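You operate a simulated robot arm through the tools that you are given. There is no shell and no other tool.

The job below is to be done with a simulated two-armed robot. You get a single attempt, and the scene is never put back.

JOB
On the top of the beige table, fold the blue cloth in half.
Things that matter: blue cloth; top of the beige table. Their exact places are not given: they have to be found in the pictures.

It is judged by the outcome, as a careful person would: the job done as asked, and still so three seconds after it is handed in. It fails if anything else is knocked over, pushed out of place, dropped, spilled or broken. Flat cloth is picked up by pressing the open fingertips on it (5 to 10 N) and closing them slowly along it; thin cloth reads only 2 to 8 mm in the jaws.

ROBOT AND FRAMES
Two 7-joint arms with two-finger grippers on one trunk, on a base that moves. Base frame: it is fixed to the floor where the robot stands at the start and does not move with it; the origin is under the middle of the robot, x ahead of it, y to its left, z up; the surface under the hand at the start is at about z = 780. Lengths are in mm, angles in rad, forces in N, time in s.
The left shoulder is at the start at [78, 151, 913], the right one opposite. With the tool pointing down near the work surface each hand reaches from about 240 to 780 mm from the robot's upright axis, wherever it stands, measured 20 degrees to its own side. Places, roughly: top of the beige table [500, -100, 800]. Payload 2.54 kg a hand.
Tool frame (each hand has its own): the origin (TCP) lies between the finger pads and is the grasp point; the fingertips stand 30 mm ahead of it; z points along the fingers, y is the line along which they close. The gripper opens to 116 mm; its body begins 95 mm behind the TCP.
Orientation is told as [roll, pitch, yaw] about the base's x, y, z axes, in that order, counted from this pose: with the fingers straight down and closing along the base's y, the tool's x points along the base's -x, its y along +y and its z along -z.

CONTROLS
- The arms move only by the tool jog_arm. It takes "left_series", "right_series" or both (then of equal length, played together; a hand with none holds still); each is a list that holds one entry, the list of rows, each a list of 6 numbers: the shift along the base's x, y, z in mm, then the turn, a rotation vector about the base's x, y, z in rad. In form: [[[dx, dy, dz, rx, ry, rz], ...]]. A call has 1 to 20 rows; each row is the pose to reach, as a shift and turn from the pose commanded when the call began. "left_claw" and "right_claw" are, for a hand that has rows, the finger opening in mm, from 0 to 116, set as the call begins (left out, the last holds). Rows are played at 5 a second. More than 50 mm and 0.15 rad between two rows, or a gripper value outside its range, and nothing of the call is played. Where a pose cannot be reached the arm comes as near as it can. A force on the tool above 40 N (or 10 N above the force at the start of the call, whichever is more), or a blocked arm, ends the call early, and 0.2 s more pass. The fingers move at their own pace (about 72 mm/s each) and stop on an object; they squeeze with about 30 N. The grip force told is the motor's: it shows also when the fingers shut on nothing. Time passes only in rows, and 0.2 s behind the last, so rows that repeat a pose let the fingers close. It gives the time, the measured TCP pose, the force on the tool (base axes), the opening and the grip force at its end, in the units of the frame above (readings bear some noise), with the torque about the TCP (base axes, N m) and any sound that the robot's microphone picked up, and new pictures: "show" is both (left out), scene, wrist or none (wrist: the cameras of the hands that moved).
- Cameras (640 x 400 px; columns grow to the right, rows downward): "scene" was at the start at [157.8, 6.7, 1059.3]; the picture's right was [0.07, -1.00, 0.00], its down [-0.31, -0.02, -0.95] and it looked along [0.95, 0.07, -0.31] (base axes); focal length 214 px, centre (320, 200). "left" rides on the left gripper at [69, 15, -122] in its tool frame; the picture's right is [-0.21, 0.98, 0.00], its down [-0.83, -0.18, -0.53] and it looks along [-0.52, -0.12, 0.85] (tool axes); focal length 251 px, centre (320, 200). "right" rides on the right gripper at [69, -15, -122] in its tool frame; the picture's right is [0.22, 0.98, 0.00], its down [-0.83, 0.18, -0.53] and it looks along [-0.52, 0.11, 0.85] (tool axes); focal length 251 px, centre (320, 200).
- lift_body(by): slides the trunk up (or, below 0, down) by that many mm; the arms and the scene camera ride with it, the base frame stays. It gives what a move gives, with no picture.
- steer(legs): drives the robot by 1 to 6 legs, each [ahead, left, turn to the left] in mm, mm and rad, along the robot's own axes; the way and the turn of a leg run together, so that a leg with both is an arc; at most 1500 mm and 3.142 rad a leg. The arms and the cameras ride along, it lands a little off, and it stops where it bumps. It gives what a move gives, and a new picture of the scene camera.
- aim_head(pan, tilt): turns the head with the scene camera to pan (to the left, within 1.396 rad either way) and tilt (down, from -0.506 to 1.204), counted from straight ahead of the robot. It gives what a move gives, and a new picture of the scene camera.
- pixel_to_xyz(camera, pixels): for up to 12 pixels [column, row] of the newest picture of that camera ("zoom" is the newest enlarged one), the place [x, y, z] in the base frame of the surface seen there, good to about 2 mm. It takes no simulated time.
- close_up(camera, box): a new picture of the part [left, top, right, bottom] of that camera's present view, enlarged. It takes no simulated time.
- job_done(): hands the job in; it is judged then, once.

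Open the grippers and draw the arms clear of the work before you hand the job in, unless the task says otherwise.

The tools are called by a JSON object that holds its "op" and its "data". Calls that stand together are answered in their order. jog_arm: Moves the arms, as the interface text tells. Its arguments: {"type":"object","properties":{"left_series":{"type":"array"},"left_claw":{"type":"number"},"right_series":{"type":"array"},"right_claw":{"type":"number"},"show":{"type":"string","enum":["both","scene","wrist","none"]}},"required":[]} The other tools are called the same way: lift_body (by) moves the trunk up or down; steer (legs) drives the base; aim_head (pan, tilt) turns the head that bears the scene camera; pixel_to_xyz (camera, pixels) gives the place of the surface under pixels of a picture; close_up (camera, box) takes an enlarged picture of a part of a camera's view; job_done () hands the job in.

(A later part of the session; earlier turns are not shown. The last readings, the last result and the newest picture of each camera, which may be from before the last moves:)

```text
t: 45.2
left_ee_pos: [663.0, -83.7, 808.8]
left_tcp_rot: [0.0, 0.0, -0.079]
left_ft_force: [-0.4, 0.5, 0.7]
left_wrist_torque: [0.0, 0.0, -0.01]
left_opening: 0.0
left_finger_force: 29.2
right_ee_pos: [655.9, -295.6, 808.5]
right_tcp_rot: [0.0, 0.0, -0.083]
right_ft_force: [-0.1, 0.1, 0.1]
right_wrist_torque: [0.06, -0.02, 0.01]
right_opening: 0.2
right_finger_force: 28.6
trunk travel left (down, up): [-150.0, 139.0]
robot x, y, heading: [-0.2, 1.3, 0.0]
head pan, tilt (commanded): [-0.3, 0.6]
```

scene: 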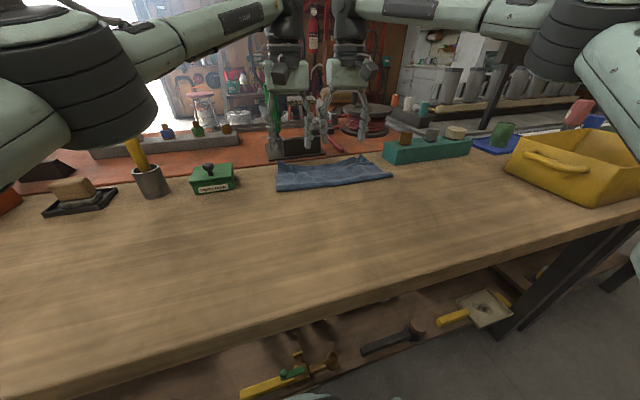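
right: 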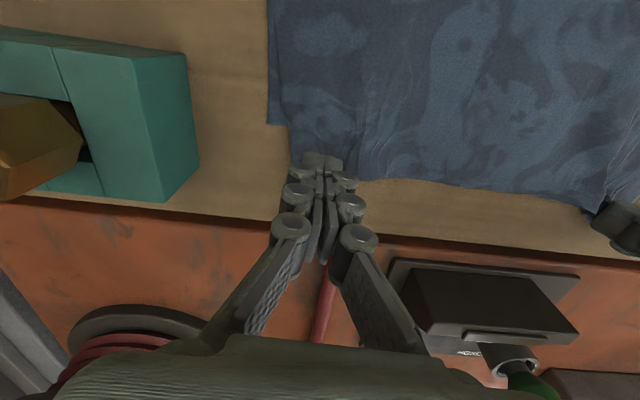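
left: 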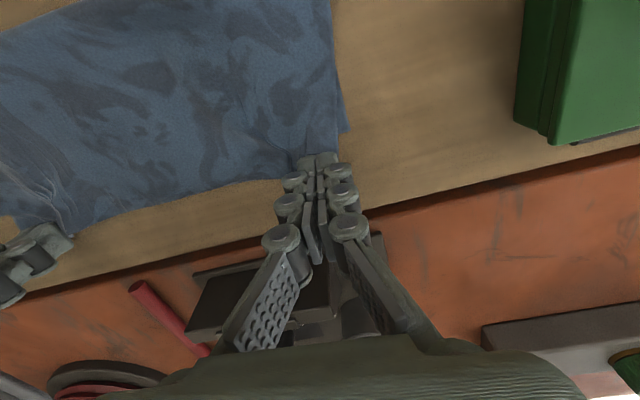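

Still free; I go down 1 mm more.

{"op": "jog_arm", "data": {"left_series": [[[0, 0, -0.5, 0, 0, 0], [0, 0, -1.0, 0, 0, 0]]], "right_series": [[[0, 0, -0.5, 0, 0, 0], [0, 0, -1.0, 0, 0, 0]]], "show": "wrist"}}

{"op": "close_up", "data": {"camera": "scene", "box": [260, 130, 400, 218]}}

```text
t: 45.9
left_ee_pos: [661.5, -83.8, 808.1]
left_tcp_rot: [-0.001, -0.002, -0.077]
left_ft_force: [0.1, 0.4, 4.4]
left_wrist_torque: [0.04, -0.03, -0.01]
left_opening: 0.3
left_finger_force: 28.6
right_ee_pos: [657.0, -297.1, 807.9]
right_tcp_rot: [0.002, -0.003, -0.078]
right_ft_force: [1.0, 0.0, 4.3]
right_wrist_torque: [0.02, 0.0, -0.02]
right_opening: 0.0
right_finger_force: 28.8
trunk travel left (down, up): [-150.0, 139.0]
robot x, y, heading: [0.8, 0.1, -0.006]
head pan, tilt (commanded): [-0.3, 0.6]
```

right: 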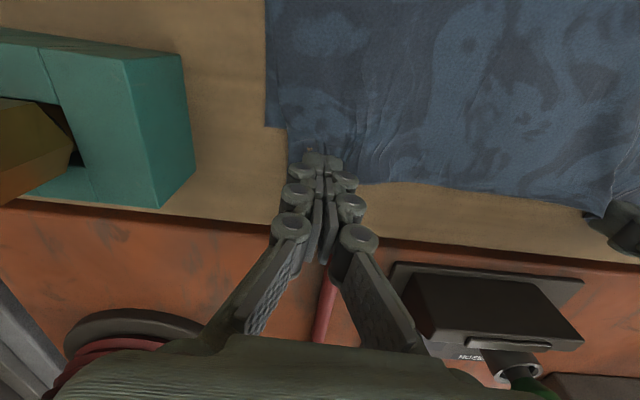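
left: 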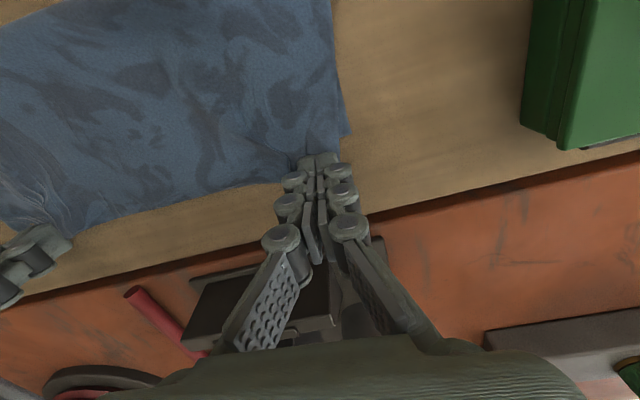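

```text
4.55 times, centred on (330, 174) of scene
```

zoom: 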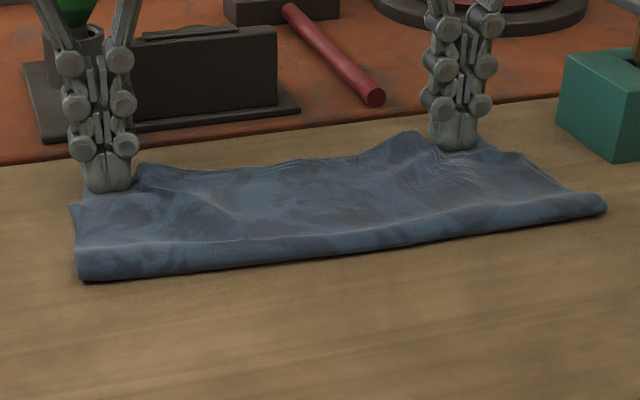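

Both tips now press at ≈4.4 N on the corners. I drag the left corner 16 mm back and 12 mm outward and the right corner 20 mm back and 20 mm outward, slowly.

{"op": "jog_arm", "data": {"left_series": [[[-1, 3, 0, 0, 0, 0], [-3, 6, 0, 0, 0, 0], [-5, 9, 0, 0, 0, 0], [-8, 11, 0.2, 0, 0, 0], [-11, 12, 0.5, 0, 0, 0], [-14, 12, 0.8, 0, 0, 0], [-16, 12, 1, 0, 0, 0]]], "right_series": [[[-1, -4, 0, 0, 0, 0], [-3, -8, 0, 0, 0, 0], [-6, -12, 0, 0, 0, 0], [-9, -15, 0.2, 0, 0, 0], [-13, -18, 0.5, 0, 0, 0], [-17, -20, 0.8, 0, 0, 0], [-20, -20, 1, 0, 0, 0]]], "show": "wrist"}}

{"op": "close_up", "data": {"camera": "scene", "box": [260, 130, 400, 218]}}

{"op": "close_up", "data": {"camera": "left", "box": [200, 50, 440, 200]}}

{"op": "close_up", "data": {"camera": "right", "box": [200, 50, 440, 200]}}

```text
t: 47.5
left_ee_pos: [646.0, -70.6, 808.8]
left_tcp_rot: [-0.002, -0.001, -0.078]
left_ft_force: [1.0, -0.7, 0.6]
left_wrist_torque: [-0.02, -0.02, 0.06]
left_opening: 0.1
left_finger_force: 28.8
right_ee_pos: [634.5, -317.4, 808.4]
right_tcp_rot: [0.0, -0.002, -0.08]
right_ft_force: [1.1, 1.5, 6.4]
right_wrist_torque: [0.01, -0.05, 0.0]
right_opening: 0.0
right_finger_force: 28.8
trunk travel left (down, up): [-150.0, 139.0]
robot x, y, heading: [0.5, -0.3, -0.001]
head pan, tilt (commanded): [-0.3, 0.6]
```

right: 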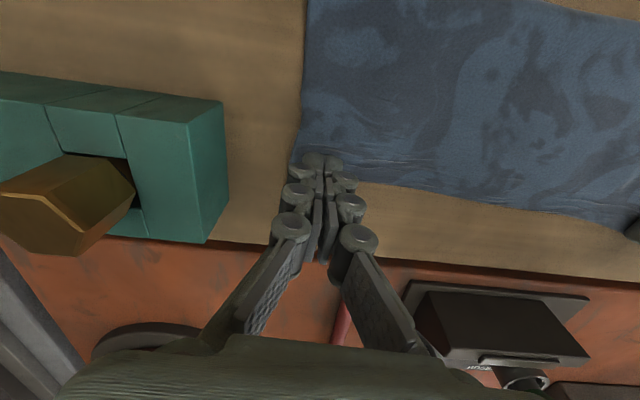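
left: 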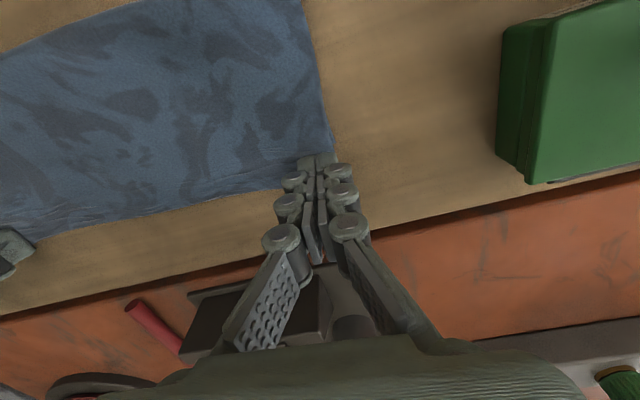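

```text
4.55 times, centred on (330, 174) of scene
```

zoom: 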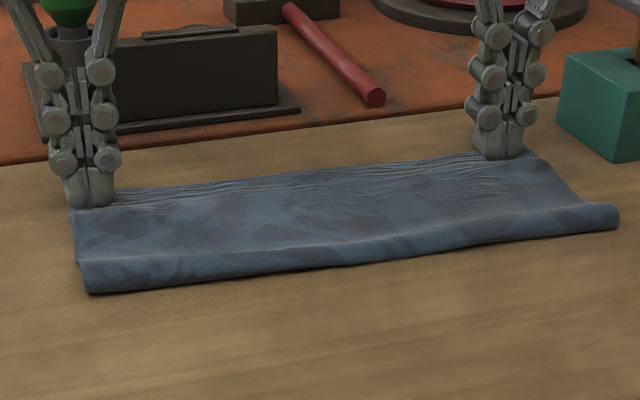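

```text
2.67 times, centred on (320, 125) of left
```

zoom: 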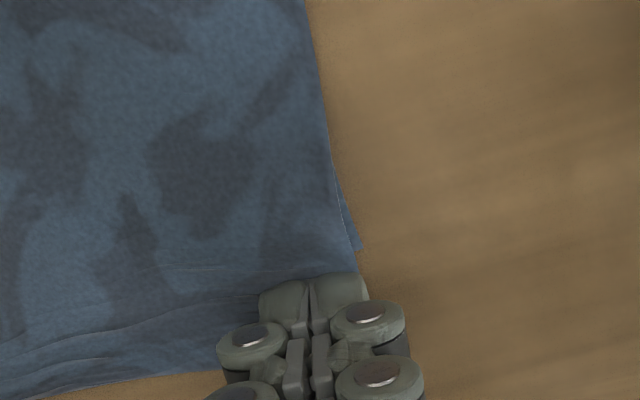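

```text
2.67 times, centred on (320, 125) of right
```

zoom: 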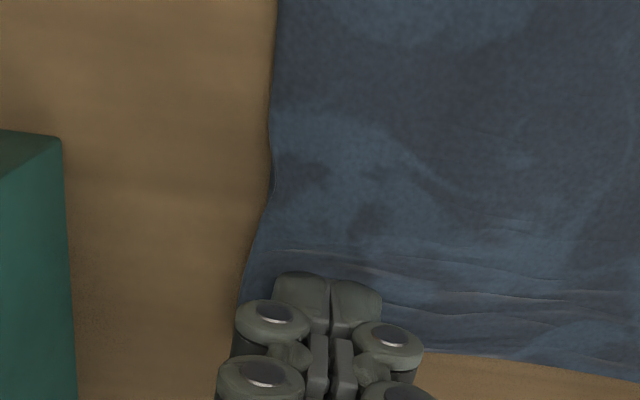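

Excellent: the crumples are pulled out and the upper layer now lies wide and straight. I lift both hands straight up 70 mm and inspect.

{"op": "jog_arm", "data": {"left_series": [[[0, 0, 3, 0, 0, 0], [0, 0, 12, 0, 0, 0], [0, 0, 28, 0, 0, 0], [0, 0, 50, 0, 0, 0], [0, 0, 75, 0, 0, 0], [0, 0, 75, 0, 0, 0]]], "right_series": [[[0, 0, 3, 0, 0, 0], [0, 0, 12, 0, 0, 0], [0, 0, 28, 0, 0, 0], [0, 0, 50, 0, 0, 0], [0, 0, 75, 0, 0, 0], [0, 0, 75, 0, 0, 0]]], "show": "both"}}

{"op": "close_up", "data": {"camera": "scene", "box": [260, 130, 400, 218]}}

{"op": "close_up", "data": {"camera": "left", "box": [0, 0, 400, 250]}}

{"op": "close_up", "data": {"camera": "right", "box": [240, 0, 640, 250]}}

```text
t: 48.9
left_ee_pos: [647.1, -72.2, 881.2]
left_tcp_rot: [0.001, 0.001, -0.078]
left_ft_force: [0.3, -0.4, -0.4]
left_wrist_torque: [0.01, 0.03, -0.01]
left_opening: 0.0
left_finger_force: 28.5
right_ee_pos: [635.7, -317.6, 884.4]
right_tcp_rot: [0.0, -0.001, -0.082]
right_ft_force: [0.0, -0.1, 0.0]
right_wrist_torque: [0.02, 0.02, 0.0]
right_opening: 0.0
right_finger_force: 28.3
trunk travel left (down, up): [-150.0, 139.0]
robot x, y, heading: [-2.4, -0.8, -0.006]
head pan, tilt (commanded): [-0.3, 0.6]
```

scene: 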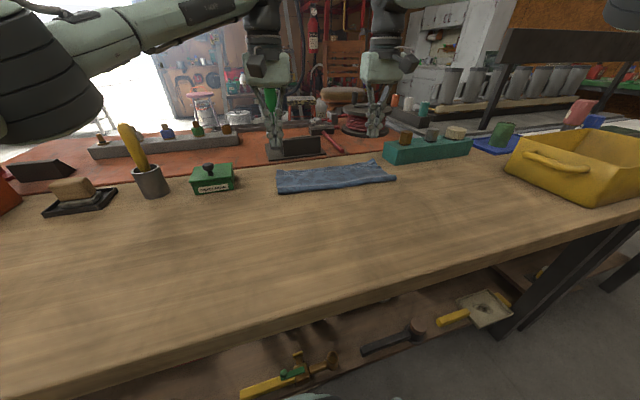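
right: 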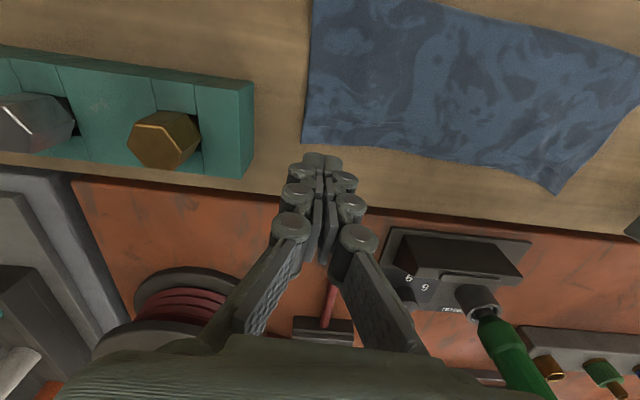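
left: 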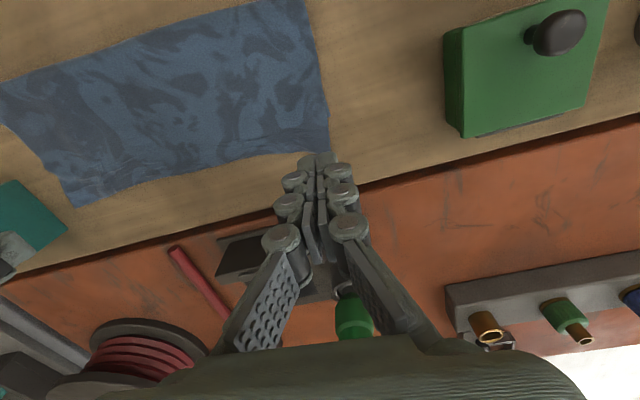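

```text
4.55 times, centred on (330, 174) of scene
```

zoom: 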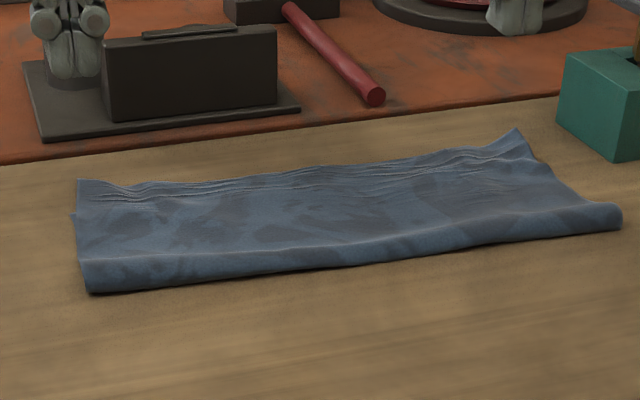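

```text
1.60 times, centred on (200, 125) of left
```

zoom: 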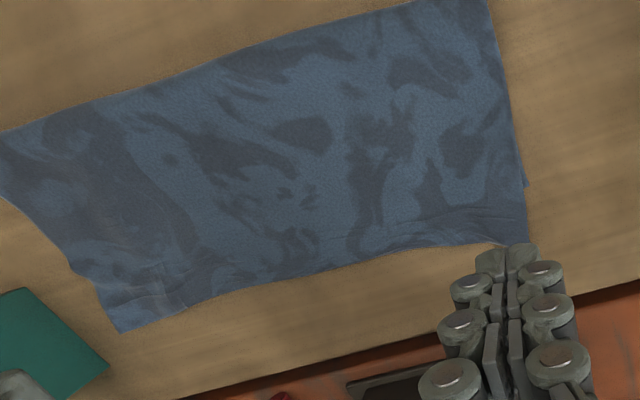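

```text
1.60 times, centred on (440, 125) of right
```

zoom: 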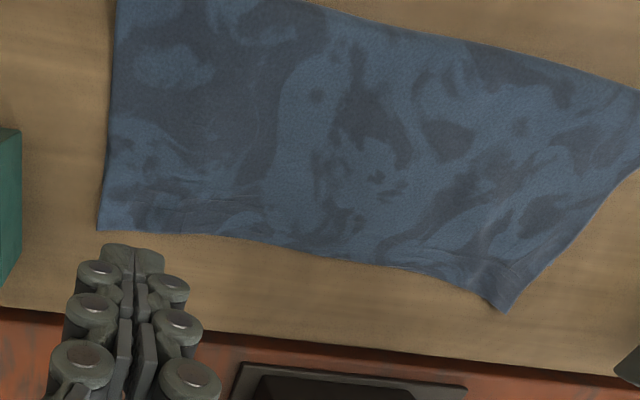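

The fold is now neat: edges straight, left upper corner at (329,152) left picture, right upper corner at (302,142) right picture. I measure corner positions and the fold bulge to see what is left.

{"op": "pixel_to_xyz", "data": {"camera": "left", "pixels": [[327, 150], [329, 116], [260, 158], [200, 172], [150, 185], [76, 206], [310, 20], [100, 60], [4, 84]]}}

{"op": "pixel_to_xyz", "data": {"camera": "right", "pixels": [[303, 142], [304, 130], [350, 148], [400, 153], [450, 161], [500, 173], [556, 193], [312, 5], [308, 80], [630, 105]]}}

{"op": "pixel_to_xyz", "data": {"camera": "zoom", "pixels": [[102, 225], [250, 236], [400, 262], [110, 150], [300, 100], [500, 300]]}}

{"op": "pixel_to_xyz", "data": {"camera": "scene", "pixels": [[280, 192], [330, 188], [390, 178], [373, 160], [278, 170], [340, 184], [300, 172], [350, 168]]}}

```text
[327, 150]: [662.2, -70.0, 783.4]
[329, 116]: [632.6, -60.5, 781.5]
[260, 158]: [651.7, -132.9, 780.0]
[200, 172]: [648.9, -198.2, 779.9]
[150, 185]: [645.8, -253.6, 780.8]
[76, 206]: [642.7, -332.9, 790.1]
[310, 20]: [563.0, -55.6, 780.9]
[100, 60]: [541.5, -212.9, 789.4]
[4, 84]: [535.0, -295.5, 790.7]
```

```text
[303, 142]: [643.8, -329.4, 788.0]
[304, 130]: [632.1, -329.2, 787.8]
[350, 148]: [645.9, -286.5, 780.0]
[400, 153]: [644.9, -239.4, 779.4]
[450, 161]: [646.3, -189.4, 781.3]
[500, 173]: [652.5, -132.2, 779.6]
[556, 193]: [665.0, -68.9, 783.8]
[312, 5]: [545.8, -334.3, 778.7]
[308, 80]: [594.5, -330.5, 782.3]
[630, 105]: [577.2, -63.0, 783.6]
```

```text
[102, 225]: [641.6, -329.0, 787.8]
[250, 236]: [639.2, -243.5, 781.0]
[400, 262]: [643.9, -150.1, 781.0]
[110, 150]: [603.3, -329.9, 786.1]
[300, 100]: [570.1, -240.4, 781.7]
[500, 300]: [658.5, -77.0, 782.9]
```

```text
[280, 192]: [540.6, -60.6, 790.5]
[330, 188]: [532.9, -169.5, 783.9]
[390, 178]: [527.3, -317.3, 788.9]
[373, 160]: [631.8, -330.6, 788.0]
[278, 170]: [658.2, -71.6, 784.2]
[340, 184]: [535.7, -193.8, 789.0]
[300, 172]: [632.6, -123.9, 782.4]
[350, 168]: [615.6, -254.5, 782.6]
```

Upper corners reach (664,-69) and (644,-330) while the lower ones are near (633,-60) and about (620,-328), so the upper edge overhangs ~15–30 mm. I set both hands with jaws at 62 mm just over the overhanging edge (left near (659,-109) turned a bit more, right near (648,-287)) to draw only the overhang back.

{"op": "jog_arm", "data": {"left_series": [[[4, -12, 0, 0, 0, -0.04], [8, -25, 0, 0, 0, -0.08], [12, -37, 0, 0, 0, -0.12], [12, -37, -20, 0, 0, -0.12], [12, -37, -40, 0, 0, -0.12], [12, -37, -56, 0, 0, -0.12], [12, -37, -62, 0, 0, -0.12], [12, -37, -62, 0, 0, -0.12]]], "right_series": [[[4, 10, 0, 0, 0, 0.03], [8, 20, 0, 0, 0, 0.05], [12, 31, 0, 0, 0, 0.08], [12, 31, -20, 0, 0, 0.08], [12, 31, -40, 0, 0, 0.08], [12, 31, -56, 0, 0, 0.08], [12, 31, -64, 0, 0, 0.08], [12, 31, -64, 0, 0, 0.08]]], "left_claw": 62, "right_claw": 62, "show": "wrist"}}

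{"op": "close_up", "data": {"camera": "scene", "box": [260, 130, 400, 218]}}

{"op": "close_up", "data": {"camera": "left", "box": [200, 80, 440, 230]}}

{"op": "close_up", "data": {"camera": "right", "box": [200, 80, 440, 230]}}

```text
t: 50.6
left_ee_pos: [658.9, -109.4, 820.3]
left_tcp_rot: [0.001, -0.001, -0.199]
left_ft_force: [0.1, 0.4, 0.2]
left_wrist_torque: [-0.01, -0.01, -0.01]
left_opening: 62.0
left_finger_force: 0.0
left hand out of reach, approached as far as the arm can: row 3
right_ee_pos: [648.2, -285.5, 819.1]
right_tcp_rot: [0.0, -0.001, -0.002]
right_ft_force: [-0.7, -0.5, 0.1]
right_wrist_torque: [0.0, 0.0, -0.01]
right_opening: 61.8
right_finger_force: 0.2
trunk travel left (down, up): [-150.0, 139.0]
robot x, y, heading: [1.9, 0.9, -0.001]
head pan, tilt (commanded): [-0.3, 0.6]
```

right: 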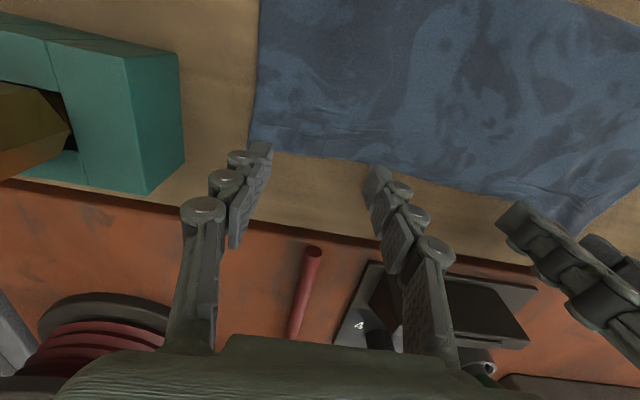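
left: 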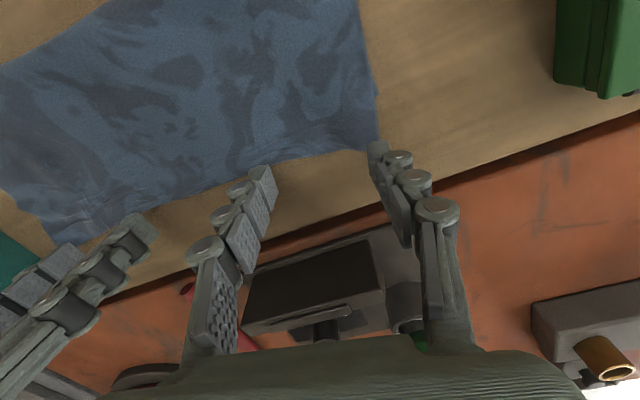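

```text
4.55 times, centred on (330, 174) of scene
```

zoom: 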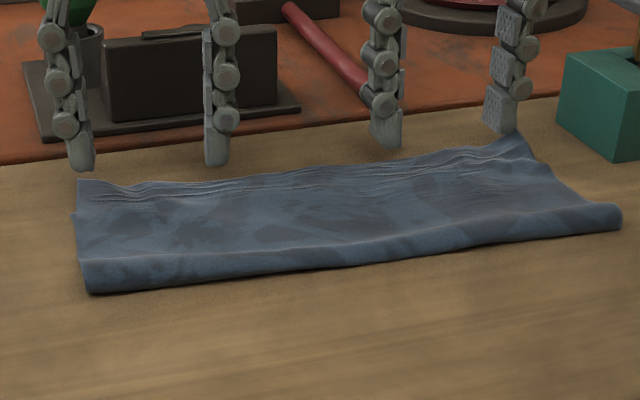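

```text
2.67 times, centred on (320, 155) of left
```

zoom: 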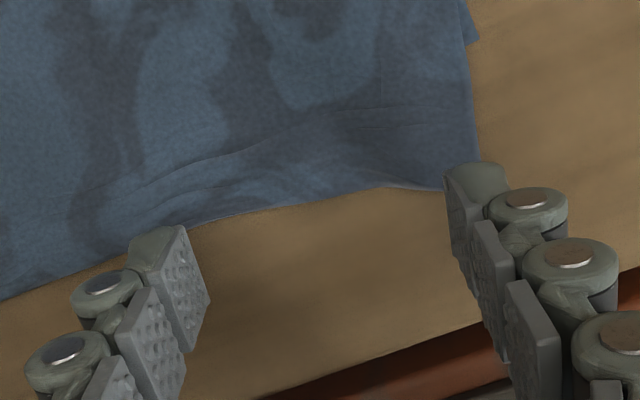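

```text
2.67 times, centred on (320, 155) of right
```

zoom: 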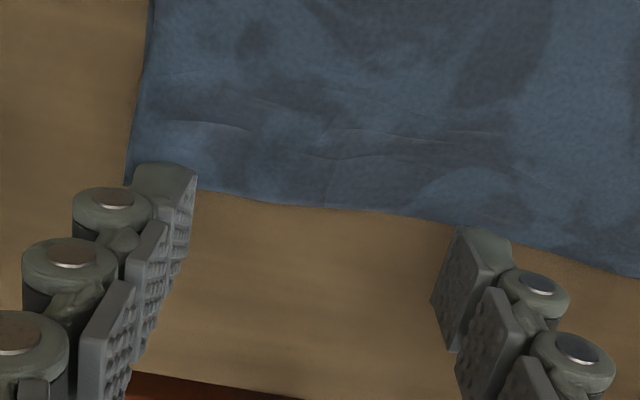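

The left tips are right at the corner edge and about 6 mm beyond the edge at the inner finger; the right inner finger is about 8 mm beyond. I shift both 4 mm back, turn the right hand 0.1 rad, and lower to near contact.

{"op": "jog_arm", "data": {"left_series": [[[-4, 0, 0, 0, 0, 0], [-4, 0, -4, 0, 0, 0], [-4, 0, -7.5, 0, 0, 0], [-4, 0, -7.5, 0, 0, 0]]], "right_series": [[[-4, 0, 0, 0, 0, 0.1], [-4, 0, -4, 0, 0, 0.1], [-4, 0, -7, 0, 0, 0.1], [-4, 0, -7, 0, 0, 0.1]]], "show": "none"}}

```text
t: 51.6
left_ee_pos: [655.1, -109.6, 813.3]
left_tcp_rot: [-0.001, 0.0, -0.2]
left_ft_force: [-0.7, -0.1, -0.1]
left_wrist_torque: [0.01, -0.01, 0.03]
left_opening: 61.7
left_finger_force: 0.1
right_ee_pos: [643.4, -285.2, 811.5]
right_tcp_rot: [0.001, 0.0, 0.101]
right_ft_force: [0.3, 0.1, 0.2]
right_wrist_torque: [0.0, 0.02, -0.01]
right_opening: 61.7
right_finger_force: 0.1
trunk travel left (down, up): [-150.0, 139.0]
robot x, y, heading: [-1.2, -2.7, -0.001]
head pan, tilt (commanded): [-0.3, 0.6]
```

No contact yet. I lower 2 mm more on the left and 1 mm on the right.

{"op": "jog_arm", "data": {"left_series": [[[0, 0, -1, 0, 0, 0], [0, 0, -2, 0, 0, 0]]], "right_series": [[[0, 0, -0.6, 0, 0, 0], [0, 0, -1.2, 0, 0, 0]]], "show": "none"}}

```text
t: 52.2
left_ee_pos: [655.1, -109.5, 812.4]
left_tcp_rot: [-0.001, -0.001, -0.198]
left_ft_force: [1.0, -0.4, 0.6]
left_wrist_torque: [-0.03, 0.03, -0.01]
left_opening: 61.8
left_finger_force: 0.0
right_ee_pos: [643.8, -286.2, 811.0]
right_tcp_rot: [-0.001, 0.0, 0.101]
right_ft_force: [0.5, -0.4, -0.1]
right_wrist_torque: [0.01, -0.01, 0.0]
right_opening: 61.9
right_finger_force: 0.1
trunk travel left (down, up): [-150.0, 139.0]
robot x, y, heading: [0.3, -0.1, 0.001]
head pan, tilt (commanded): [-0.3, 0.6]
```

Still free; 1.2 mm more on both.

{"op": "jog_arm", "data": {"left_series": [[[0, 0, -0.6, 0, 0, 0], [0, 0, -1.2, 0, 0, 0]]], "right_series": [[[0, 0, -0.6, 0, 0, 0], [0, 0, -1.2, 0, 0, 0]]], "show": "none"}}

```text
t: 52.9
left_ee_pos: [654.8, -109.2, 810.3]
left_tcp_rot: [-0.001, 0.0, -0.199]
left_ft_force: [-0.2, 0.4, 0.6]
left_wrist_torque: [-0.03, -0.01, -0.01]
left_opening: 61.9
left_finger_force: 0.0
right_ee_pos: [643.7, -284.4, 810.1]
right_tcp_rot: [0.0, 0.001, 0.099]
right_ft_force: [-0.5, -0.8, 0.0]
right_wrist_torque: [0.0, 0.0, 0.01]
right_opening: 61.8
right_finger_force: 0.0
trunk travel left (down, up): [-150.0, 139.0]
robot x, y, heading: [2.5, -0.3, -0.002]
head pan, tilt (commanded): [-0.3, 0.6]
```

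Another 1 mm down on each, watching for 3–5 N.

{"op": "jog_arm", "data": {"left_series": [[[0, 0, -0.6, 0, 0, 0], [0, 0, -1.2, 0, 0, 0]]], "right_series": [[[0, 0, -0.6, 0, 0, 0], [0, 0, -1.2, 0, 0, 0]]], "show": "none"}}

{"op": "close_up", "data": {"camera": "left", "box": [200, 80, 440, 230]}}

{"op": "close_up", "data": {"camera": "right", "box": [200, 80, 440, 230]}}

```text
t: 53.5
left_ee_pos: [654.1, -108.6, 809.3]
left_tcp_rot: [0.0, -0.001, -0.198]
left_ft_force: [-0.5, -0.2, -0.4]
left_wrist_torque: [0.03, -0.01, 0.01]
left_opening: 62.2
left_finger_force: 0.1
right_ee_pos: [643.8, -285.4, 809.0]
right_tcp_rot: [0.0, -0.001, 0.099]
right_ft_force: [-1.1, 0.5, 2.6]
right_wrist_torque: [0.09, 0.06, 0.01]
right_opening: 62.5
right_finger_force: 0.7
trunk travel left (down, up): [-150.0, 139.0]
robot x, y, heading: [-0.7, 1.0, -0.004]
head pan, tilt (commanded): [-0.3, 0.6]
```

```text
2.67 times, centred on (320, 155) of left
```

zoom: 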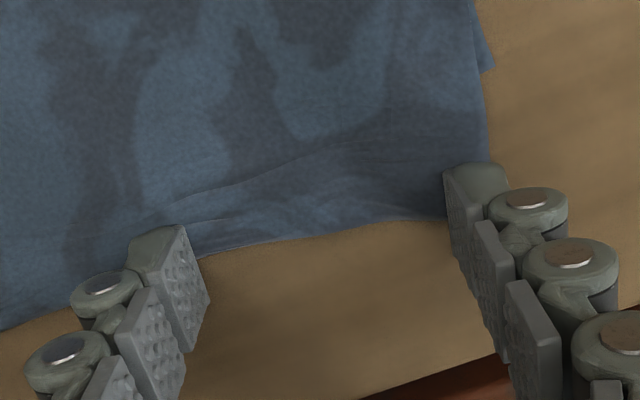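

```text
2.67 times, centred on (320, 155) of right
```

zoom: 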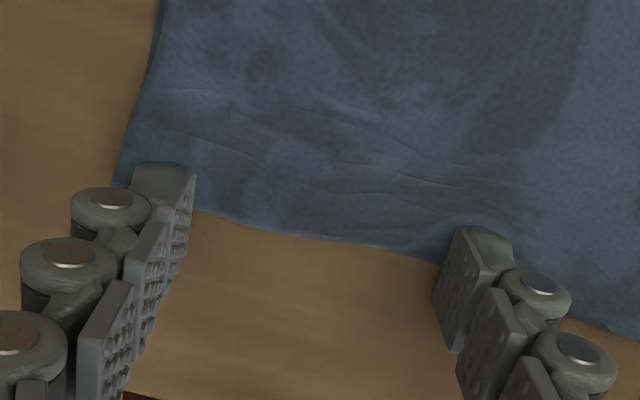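

The right has 2.6 N; the left is still free, with tips just over the edge as wanted. I lower the left 1.4 mm and the right 0.4 mm.

{"op": "jog_arm", "data": {"left_series": [[[0, 0, -0.7, 0, 0, 0], [0, 0, -1.4, 0, 0, 0]]], "right_series": [[[0, 0, -0.2, 0, 0, 0], [0, 0, -0.4, 0, 0, 0]]], "show": "none"}}

```text
t: 54.0
left_ee_pos: [654.6, -108.0, 809.1]
left_tcp_rot: [0.001, -0.003, -0.198]
left_ft_force: [0.1, -1.1, 4.4]
left_wrist_torque: [-0.01, -0.01, 0.0]
left_opening: 62.4
left_finger_force: 0.3
right_ee_pos: [643.3, -286.5, 810.0]
right_tcp_rot: [0.0, -0.001, 0.1]
right_ft_force: [0.4, 0.0, 3.5]
right_wrist_torque: [0.09, 0.01, -0.02]
right_opening: 62.4
right_finger_force: 0.1
trunk travel left (down, up): [-150.0, 139.0]
robot x, y, heading: [2.7, 0.6, 0.0]
head pan, tilt (commanded): [-0.3, 0.6]
```

Both press lightly (4.4 and 3.5 N) on the overhanging rim. I drag it back 12 mm (left also 3 mm outward) at a slow pace.

{"op": "jog_arm", "data": {"left_series": [[[-2, 0.5, 0, 0, 0, 0], [-4, 1, 0, 0, 0, 0], [-6, 1.5, 0, 0, 0, 0], [-8, 2, 0, 0, 0, 0], [-10, 2.5, 0, 0, 0, 0], [-12, 3, 0, 0, 0, 0]]], "right_series": [[[-2, 0, 0, 0, 0, 0], [-4, 0, 0, 0, 0, 0], [-6, 0, 0, 0, 0, 0], [-8, 0, 0, 0, 0, 0], [-10, 0, 0, 0, 0, 0], [-12, 0, 0, 0, 0, 0]]], "show": "wrist"}}

{"op": "close_up", "data": {"camera": "scene", "box": [260, 130, 400, 218]}}

{"op": "close_up", "data": {"camera": "left", "box": [200, 80, 440, 230]}}

{"op": "close_up", "data": {"camera": "right", "box": [200, 80, 440, 230]}}

```text
t: 55.5
left_ee_pos: [641.8, -104.9, 808.4]
left_tcp_rot: [0.0, -0.002, -0.2]
left_ft_force: [-0.2, -2.3, 6.9]
left_wrist_torque: [-0.11, 0.02, 0.02]
left_opening: 61.9
left_finger_force: 4.0
right_ee_pos: [630.7, -284.9, 809.5]
right_tcp_rot: [0.0, -0.001, 0.098]
right_ft_force: [0.4, 2.5, 4.3]
right_wrist_torque: [0.1, 0.03, -0.06]
right_opening: 62.3
right_finger_force: 0.0
trunk travel left (down, up): [-150.0, 139.0]
robot x, y, heading: [3.7, -1.4, -0.0]
head pan, tilt (commanded): [-0.3, 0.6]
```

right: 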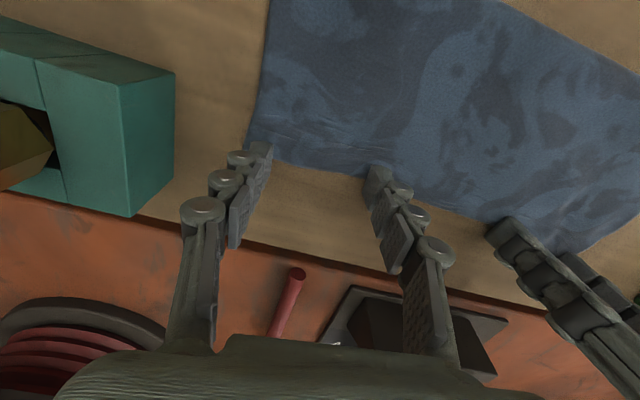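
left: 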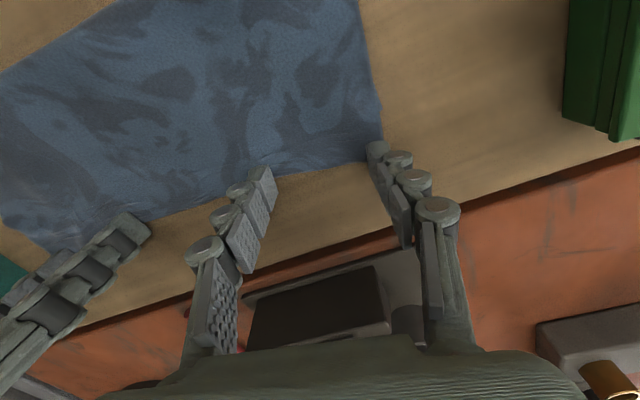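

```text
4.55 times, centred on (330, 174) of scene
```

zoom: 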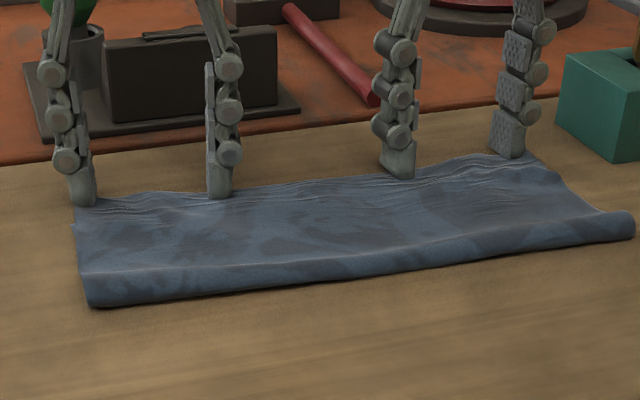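

```text
2.67 times, centred on (320, 155) of left
```

zoom: 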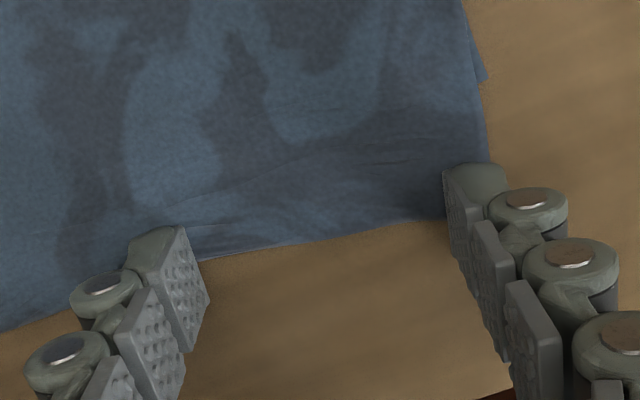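

```text
2.67 times, centred on (320, 155) of right
```

zoom: 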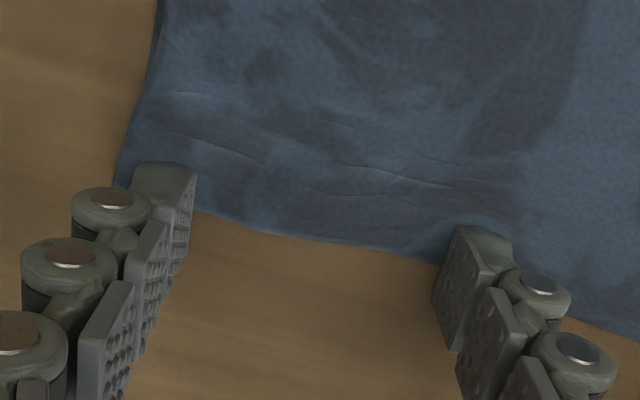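

The layers mostly moved back together, with the upper slightly more. I lift both hands clear and measure the corners again.

{"op": "jog_arm", "data": {"left_series": [[[0, 0, 4, 0, 0, 0], [0, 0, 15, 0, 0, 0], [0, 0, 35, 0, 0, 0], [0, 10, 60, 0, 0, 0.05], [0, 20, 75, 0, 0, 0.1], [0, 30, 75, 0, 0, 0.12], [0, 30, 75, 0, 0, 0.12]]], "right_series": [[[0, 0, 4, 0, 0, 0], [0, 0, 15, 0, 0, 0], [0, 0, 35, 0, 0, 0], [0, -10, 60, 0, 0, -0.06], [0, -20, 75, 0, 0, -0.12], [0, -30, 75, 0, 0, -0.18], [0, -30, 75, 0, 0, -0.18]]], "left_claw": 62, "right_claw": 62, "show": "both"}}

{"op": "close_up", "data": {"camera": "scene", "box": [260, 130, 400, 218]}}

{"op": "close_up", "data": {"camera": "left", "box": [0, 0, 440, 275]}}

{"op": "close_up", "data": {"camera": "right", "box": [200, 0, 640, 275]}}

```text
t: 57.0
left_ee_pos: [641.6, -76.8, 884.4]
left_tcp_rot: [-0.001, 0.0, -0.079]
left_ft_force: [0.1, -1.1, -0.1]
left_wrist_torque: [-0.04, 0.01, -0.02]
left_opening: 61.9
left_finger_force: 0.0
right_ee_pos: [630.3, -317.0, 883.1]
right_tcp_rot: [0.0, 0.0, -0.083]
right_ft_force: [-0.8, 0.2, -0.1]
right_wrist_torque: [0.01, 0.0, -0.01]
right_opening: 62.1
right_finger_force: 0.1
trunk travel left (down, up): [-150.0, 139.0]
robot x, y, heading: [0.0, -0.9, -0.002]
head pan, tilt (commanded): [-0.3, 0.6]
```

scene: 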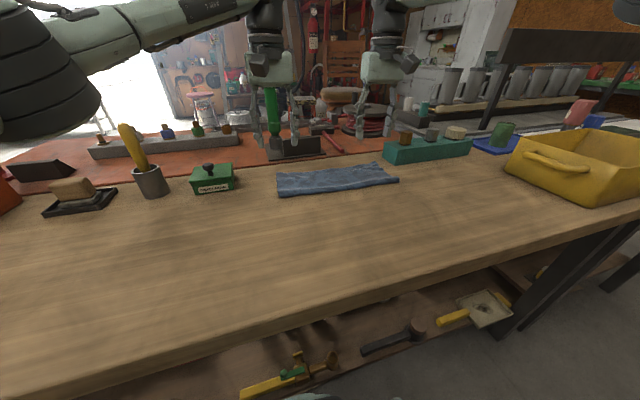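
right: 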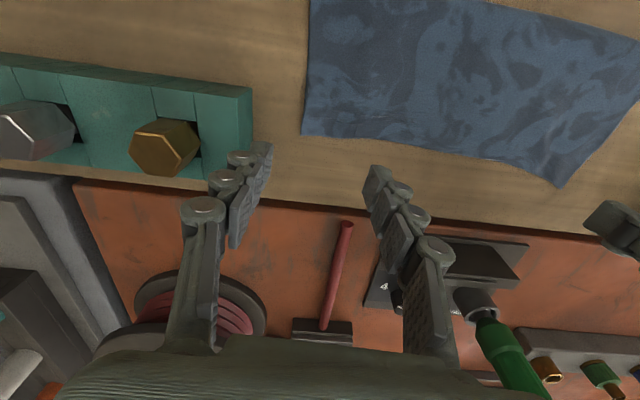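
left: 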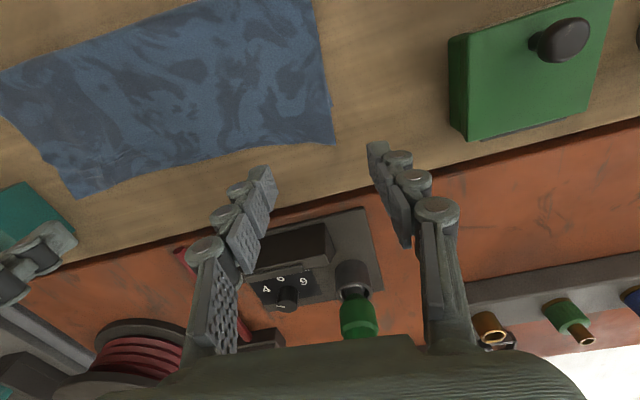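

```text
4.55 times, centred on (330, 174) of scene
```

zoom: 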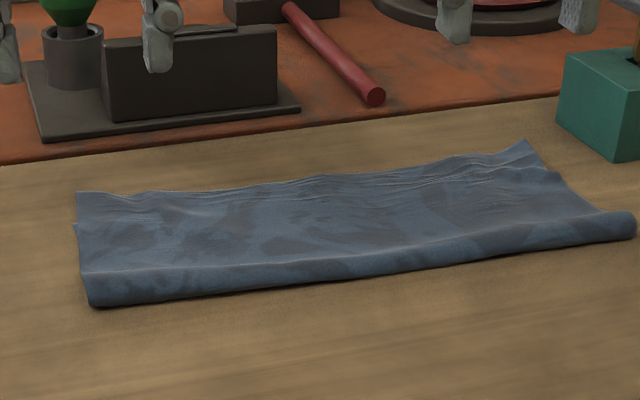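

```text
1.45 times, centred on (220, 138) of left
```

zoom: 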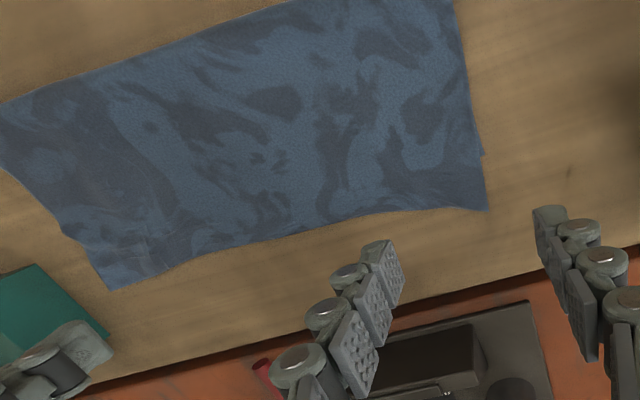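

```text
1.45 times, centred on (420, 138) of right
```

zoom: 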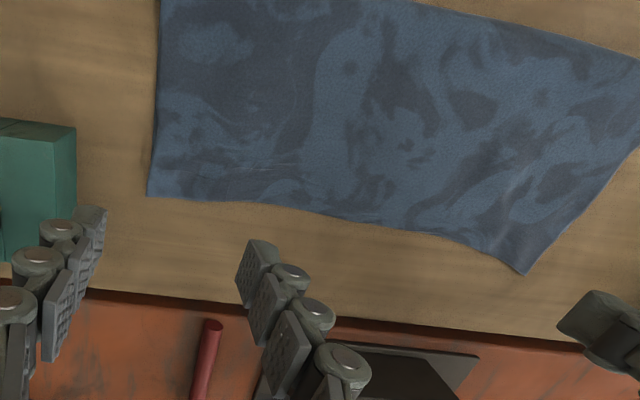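

{"op": "pixel_to_xyz", "data": {"camera": "left", "pixels": [[333, 143], [332, 106], [280, 144], [240, 152], [200, 160], [150, 170], [76, 195], [46, 160], [315, 10], [100, 44]]}}

{"op": "pixel_to_xyz", "data": {"camera": "right", "pixels": [[303, 132], [350, 138], [400, 143], [450, 152], [500, 163], [558, 186], [311, 5], [308, 80], [637, 40], [600, 22]]}}

{"op": "pixel_to_xyz", "data": {"camera": "scene", "pixels": [[281, 195], [330, 190], [396, 180], [375, 162], [278, 172], [277, 180], [340, 188], [310, 170], [350, 166]]}}

```text
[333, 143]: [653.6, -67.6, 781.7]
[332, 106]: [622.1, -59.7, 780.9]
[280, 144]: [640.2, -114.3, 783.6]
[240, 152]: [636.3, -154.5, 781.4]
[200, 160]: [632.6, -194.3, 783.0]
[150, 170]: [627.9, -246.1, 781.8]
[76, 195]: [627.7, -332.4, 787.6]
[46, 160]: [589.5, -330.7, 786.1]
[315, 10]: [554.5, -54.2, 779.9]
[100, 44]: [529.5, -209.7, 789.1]
```

```text
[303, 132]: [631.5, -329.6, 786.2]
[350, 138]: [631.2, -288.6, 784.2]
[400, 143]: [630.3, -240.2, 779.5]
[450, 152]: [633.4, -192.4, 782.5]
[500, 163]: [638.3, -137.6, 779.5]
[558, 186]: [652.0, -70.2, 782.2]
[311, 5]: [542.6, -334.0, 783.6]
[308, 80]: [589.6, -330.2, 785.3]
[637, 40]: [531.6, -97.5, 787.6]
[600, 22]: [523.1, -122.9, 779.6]
```

```text
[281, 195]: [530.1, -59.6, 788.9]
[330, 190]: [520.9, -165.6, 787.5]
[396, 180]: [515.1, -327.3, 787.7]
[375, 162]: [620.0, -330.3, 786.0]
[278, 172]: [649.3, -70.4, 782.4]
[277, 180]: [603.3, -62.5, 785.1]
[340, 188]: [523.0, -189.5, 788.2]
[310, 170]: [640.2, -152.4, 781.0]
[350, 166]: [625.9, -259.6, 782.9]
```

Upper edge now: left corner (653,-68), middle x≈633, right (631,-330); lower left corner (622,-60). Only the left corner still overhangs by ~30 mm, so I bring the left hand (jaws 20 mm) over it to pinch just that upper corner, lift it off and set it back; the right hand moves up clear.

{"op": "jog_arm", "data": {"left_series": [[[1, -3, -15, 0, 0, 0], [2, -6, -30, 0, 0, 0], [3, -8, -45, 0, 0, 0], [3, -8, -60, 0, 0, 0], [3, -8, -68, 0, 0, 0], [3, -8, -68, 0, 0, 0]]], "right_series": [[[-5, -2, 5, 0, 0, 0], [-10, -4, 10, 0, 0, 0], [-15, -6, 15, 0, 0, 0], [-20, -8, 20, 0, 0, 0], [-20, -8, 25, 0, 0, 0], [-20, -8, 25, 0, 0, 0]]], "left_claw": 20, "right_claw": 30, "show": "wrist"}}

{"op": "close_up", "data": {"camera": "left", "box": [220, 80, 420, 205]}}

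```text
t: 58.5
left_ee_pos: [645.8, -83.8, 814.8]
left_tcp_rot: [0.0, 0.0, -0.079]
left_ft_force: [-0.3, 0.7, -0.4]
left_wrist_torque: [-0.01, 0.0, -0.01]
left_opening: 19.7
left_finger_force: 0.0
right_ee_pos: [611.4, -323.2, 908.3]
right_tcp_rot: [0.0, 0.0, -0.081]
right_ft_force: [-0.1, 0.0, 0.2]
right_wrist_torque: [0.02, 0.0, 0.01]
right_opening: 30.1
right_finger_force: 0.0
trunk travel left (down, up): [-150.0, 139.0]
robot x, y, heading: [0.3, -2.9, -0.001]
head pan, tilt (commanded): [-0.3, 0.6]
```

right: 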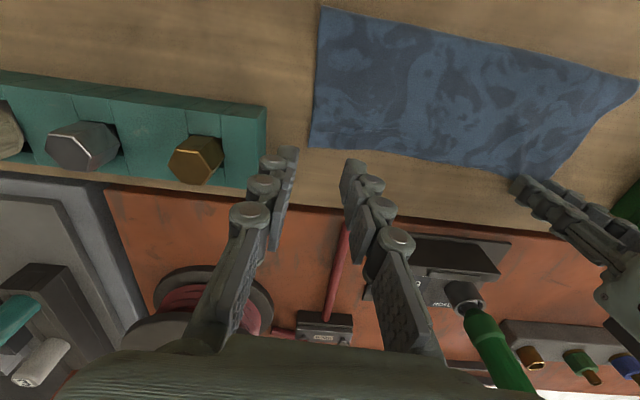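
left: 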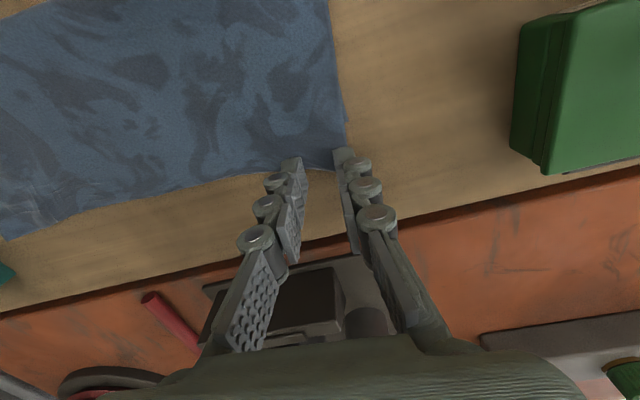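

```text
3.20 times, centred on (320, 142) of left
```

zoom: 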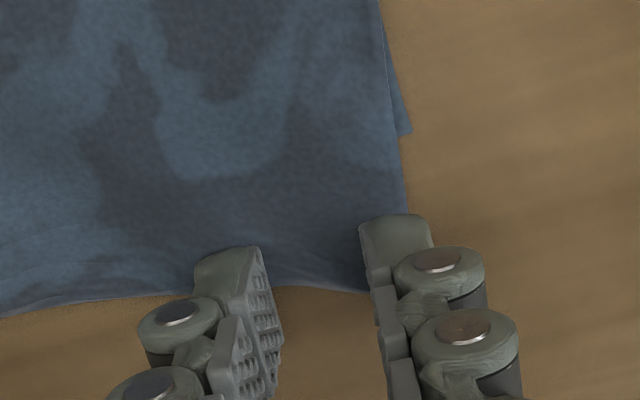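

The edge lies about 3 mm outside the tip centres; I shift 4 mm further in and lower 5 mm toward contact.

{"op": "jog_arm", "data": {"left_series": [[[-4, 0, 0, 0, 0, 0], [-4, 0, -3, 0, 0, 0], [-4, 0, -5, 0, 0, 0], [-4, 0, -5.5, 0, 0, 0]]], "left_claw": 20, "show": "none"}}

```text
t: 59.5
left_ee_pos: [642.2, -82.6, 809.7]
left_tcp_rot: [-0.001, -0.001, -0.079]
left_ft_force: [0.9, -0.3, 6.0]
left_wrist_torque: [0.01, -0.03, 0.02]
left_opening: 19.7
left_finger_force: 0.1
right_ee_pos: [611.0, -323.9, 908.4]
right_tcp_rot: [0.0, -0.001, -0.081]
right_ft_force: [0.0, 0.5, -0.4]
right_wrist_torque: [0.02, -0.01, -0.04]
right_opening: 30.4
right_finger_force: 0.0
trunk travel left (down, up): [-150.0, 139.0]
robot x, y, heading: [1.7, -5.4, 0.005]
head pan, tilt (commanded): [-0.3, 0.6]
```

Pressing at 6 N. I close in two slow stages, moving the hand inward so the inner finger stays put.

{"op": "jog_arm", "data": {"left_series": [[[0, -4, 0, 0, 0, 0], [0, -4, 0, 0, 0, 0]]], "left_claw": 11, "show": "none"}}

{"op": "close_up", "data": {"camera": "left", "box": [220, 80, 420, 205]}}

{"op": "jog_arm", "data": {"left_series": [[[0, -3, 0, 0, 0, 0], [0, -3, 0, 0, 0, 0], [0, -3, 0, 0, 0, 0]]], "left_claw": 0, "show": "none"}}

{"op": "close_up", "data": {"camera": "left", "box": [220, 80, 420, 205]}}

```text
t: 60.0
left_ee_pos: [642.6, -86.3, 810.3]
left_tcp_rot: [-0.001, -0.002, -0.08]
left_ft_force: [-0.5, 1.7, 5.4]
left_wrist_torque: [0.05, 0.01, 0.02]
left_opening: 10.9
left_finger_force: 0.1
right_ee_pos: [611.3, -323.7, 909.9]
right_tcp_rot: [-0.001, -0.001, -0.081]
right_ft_force: [0.9, -0.8, -0.8]
right_wrist_torque: [0.0, -0.04, 0.04]
right_opening: 30.0
right_finger_force: 0.0
trunk travel left (down, up): [-150.0, 139.0]
robot x, y, heading: [-0.4, 0.7, -0.002]
head pan, tilt (commanded): [-0.3, 0.6]
```

```text
3.20 times, centred on (320, 142) of left
```

zoom: 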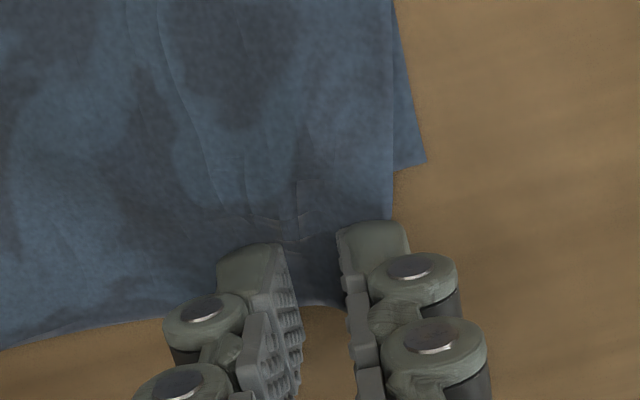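

```text
t: 60.9
left_ee_pos: [642.4, -91.2, 809.3]
left_tcp_rot: [0.0, -0.001, -0.078]
left_ft_force: [0.0, -1.2, 0.5]
left_wrist_torque: [-0.01, 0.02, 0.0]
left_opening: 4.7
left_finger_force: 28.1
right_ee_pos: [613.7, -323.7, 908.0]
right_tcp_rot: [-0.001, 0.0, -0.084]
right_ft_force: [0.2, -0.1, 1.6]
right_wrist_torque: [-0.01, 0.02, 0.0]
right_opening: 29.9
right_finger_force: 0.0
trunk travel left (down, up): [-150.0, 139.0]
robot x, y, heading: [0.7, 1.1, -0.002]
head pan, tilt (commanded): [-0.3, 0.6]
```

```text
3.20 times, centred on (320, 142) of left
```

zoom: 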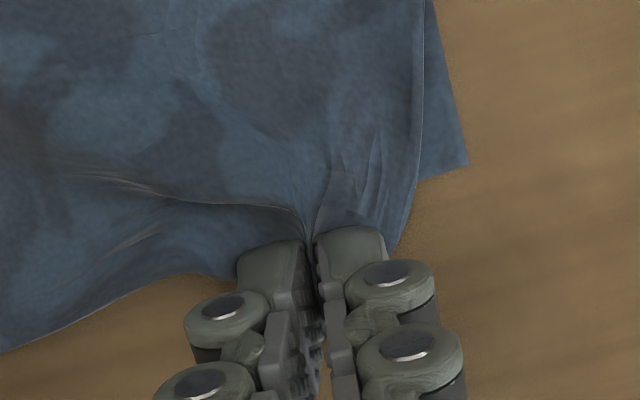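

The left corner is pinched (4.7 mm, 28 N). I lift it 35 mm off the lower layer, carry it 27 mm back and 10 mm outward, and lower it to 4 mm above the start height.

{"op": "jog_arm", "data": {"left_series": [[[0, 0, 8, 0, 0, 0], [-2, 2, 18, 0, 0, 0], [-5, 4, 28, 0, 0, 0], [-10, 6, 35, 0, 0, 0], [-16, 8, 35, 0, 0, 0], [-22, 10, 33, 0, 0, 0], [-26, 10, 26, 0, 0, 0], [-27, 10, 17, 0, 0, 0], [-27, 10, 9, 0, 0, 0], [-27, 10, 4, 0, 0, 0], [-27, 10, 4, 0, 0, 0]]], "left_claw": 0, "show": "both"}}

{"op": "close_up", "data": {"camera": "scene", "box": [260, 130, 400, 218]}}

{"op": "close_up", "data": {"camera": "left", "box": [200, 60, 440, 210]}}

```text
t: 63.2
left_ee_pos: [615.2, -81.4, 814.1]
left_tcp_rot: [-0.002, -0.001, -0.077]
left_ft_force: [-0.2, -1.3, -1.3]
left_wrist_torque: [-0.01, -0.02, 0.01]
left_opening: 2.7
left_finger_force: 26.8
right_ee_pos: [612.5, -323.9, 908.0]
right_tcp_rot: [-0.002, 0.0, -0.081]
right_ft_force: [-0.2, 0.5, -0.2]
right_wrist_torque: [-0.01, -0.02, 0.01]
right_opening: 30.0
right_finger_force: 0.0
trunk travel left (down, up): [-150.0, 139.0]
robot x, y, heading: [-0.1, 1.8, 0.005]
head pan, tilt (commanded): [-0.3, 0.6]
```

scene: 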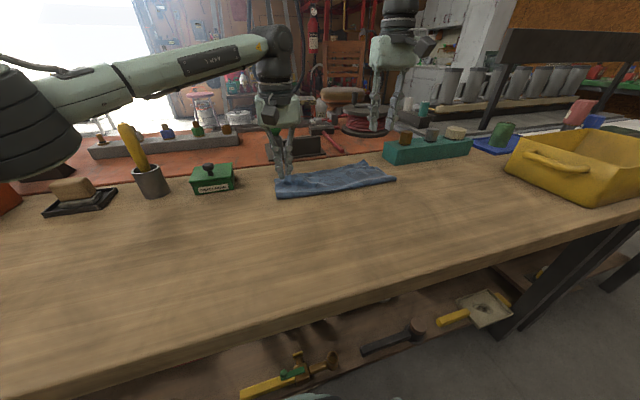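
left: 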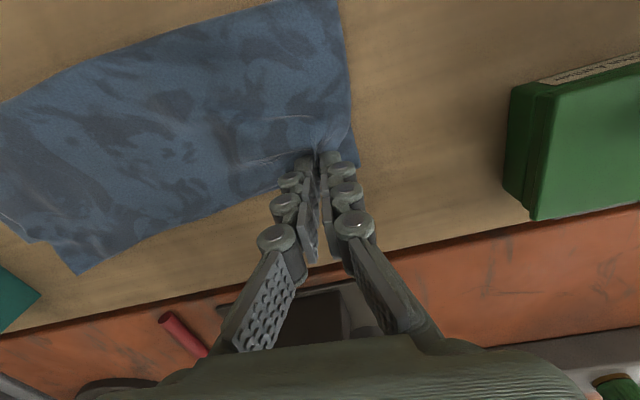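

```text
4.55 times, centred on (330, 174) of scene
```

zoom: 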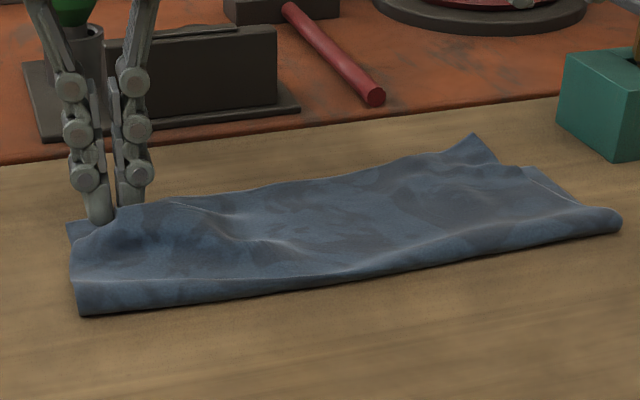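

```text
2.67 times, centred on (320, 135) of left
```

zoom: 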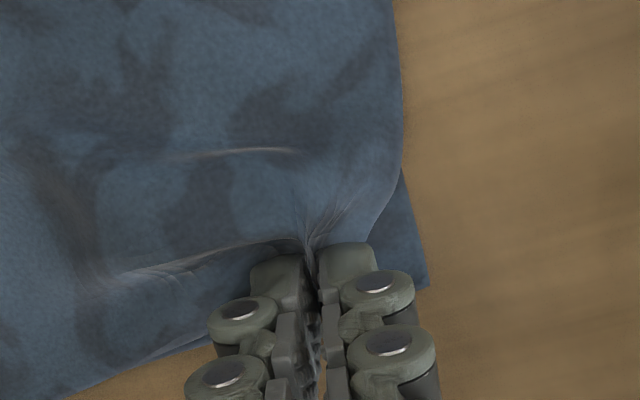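

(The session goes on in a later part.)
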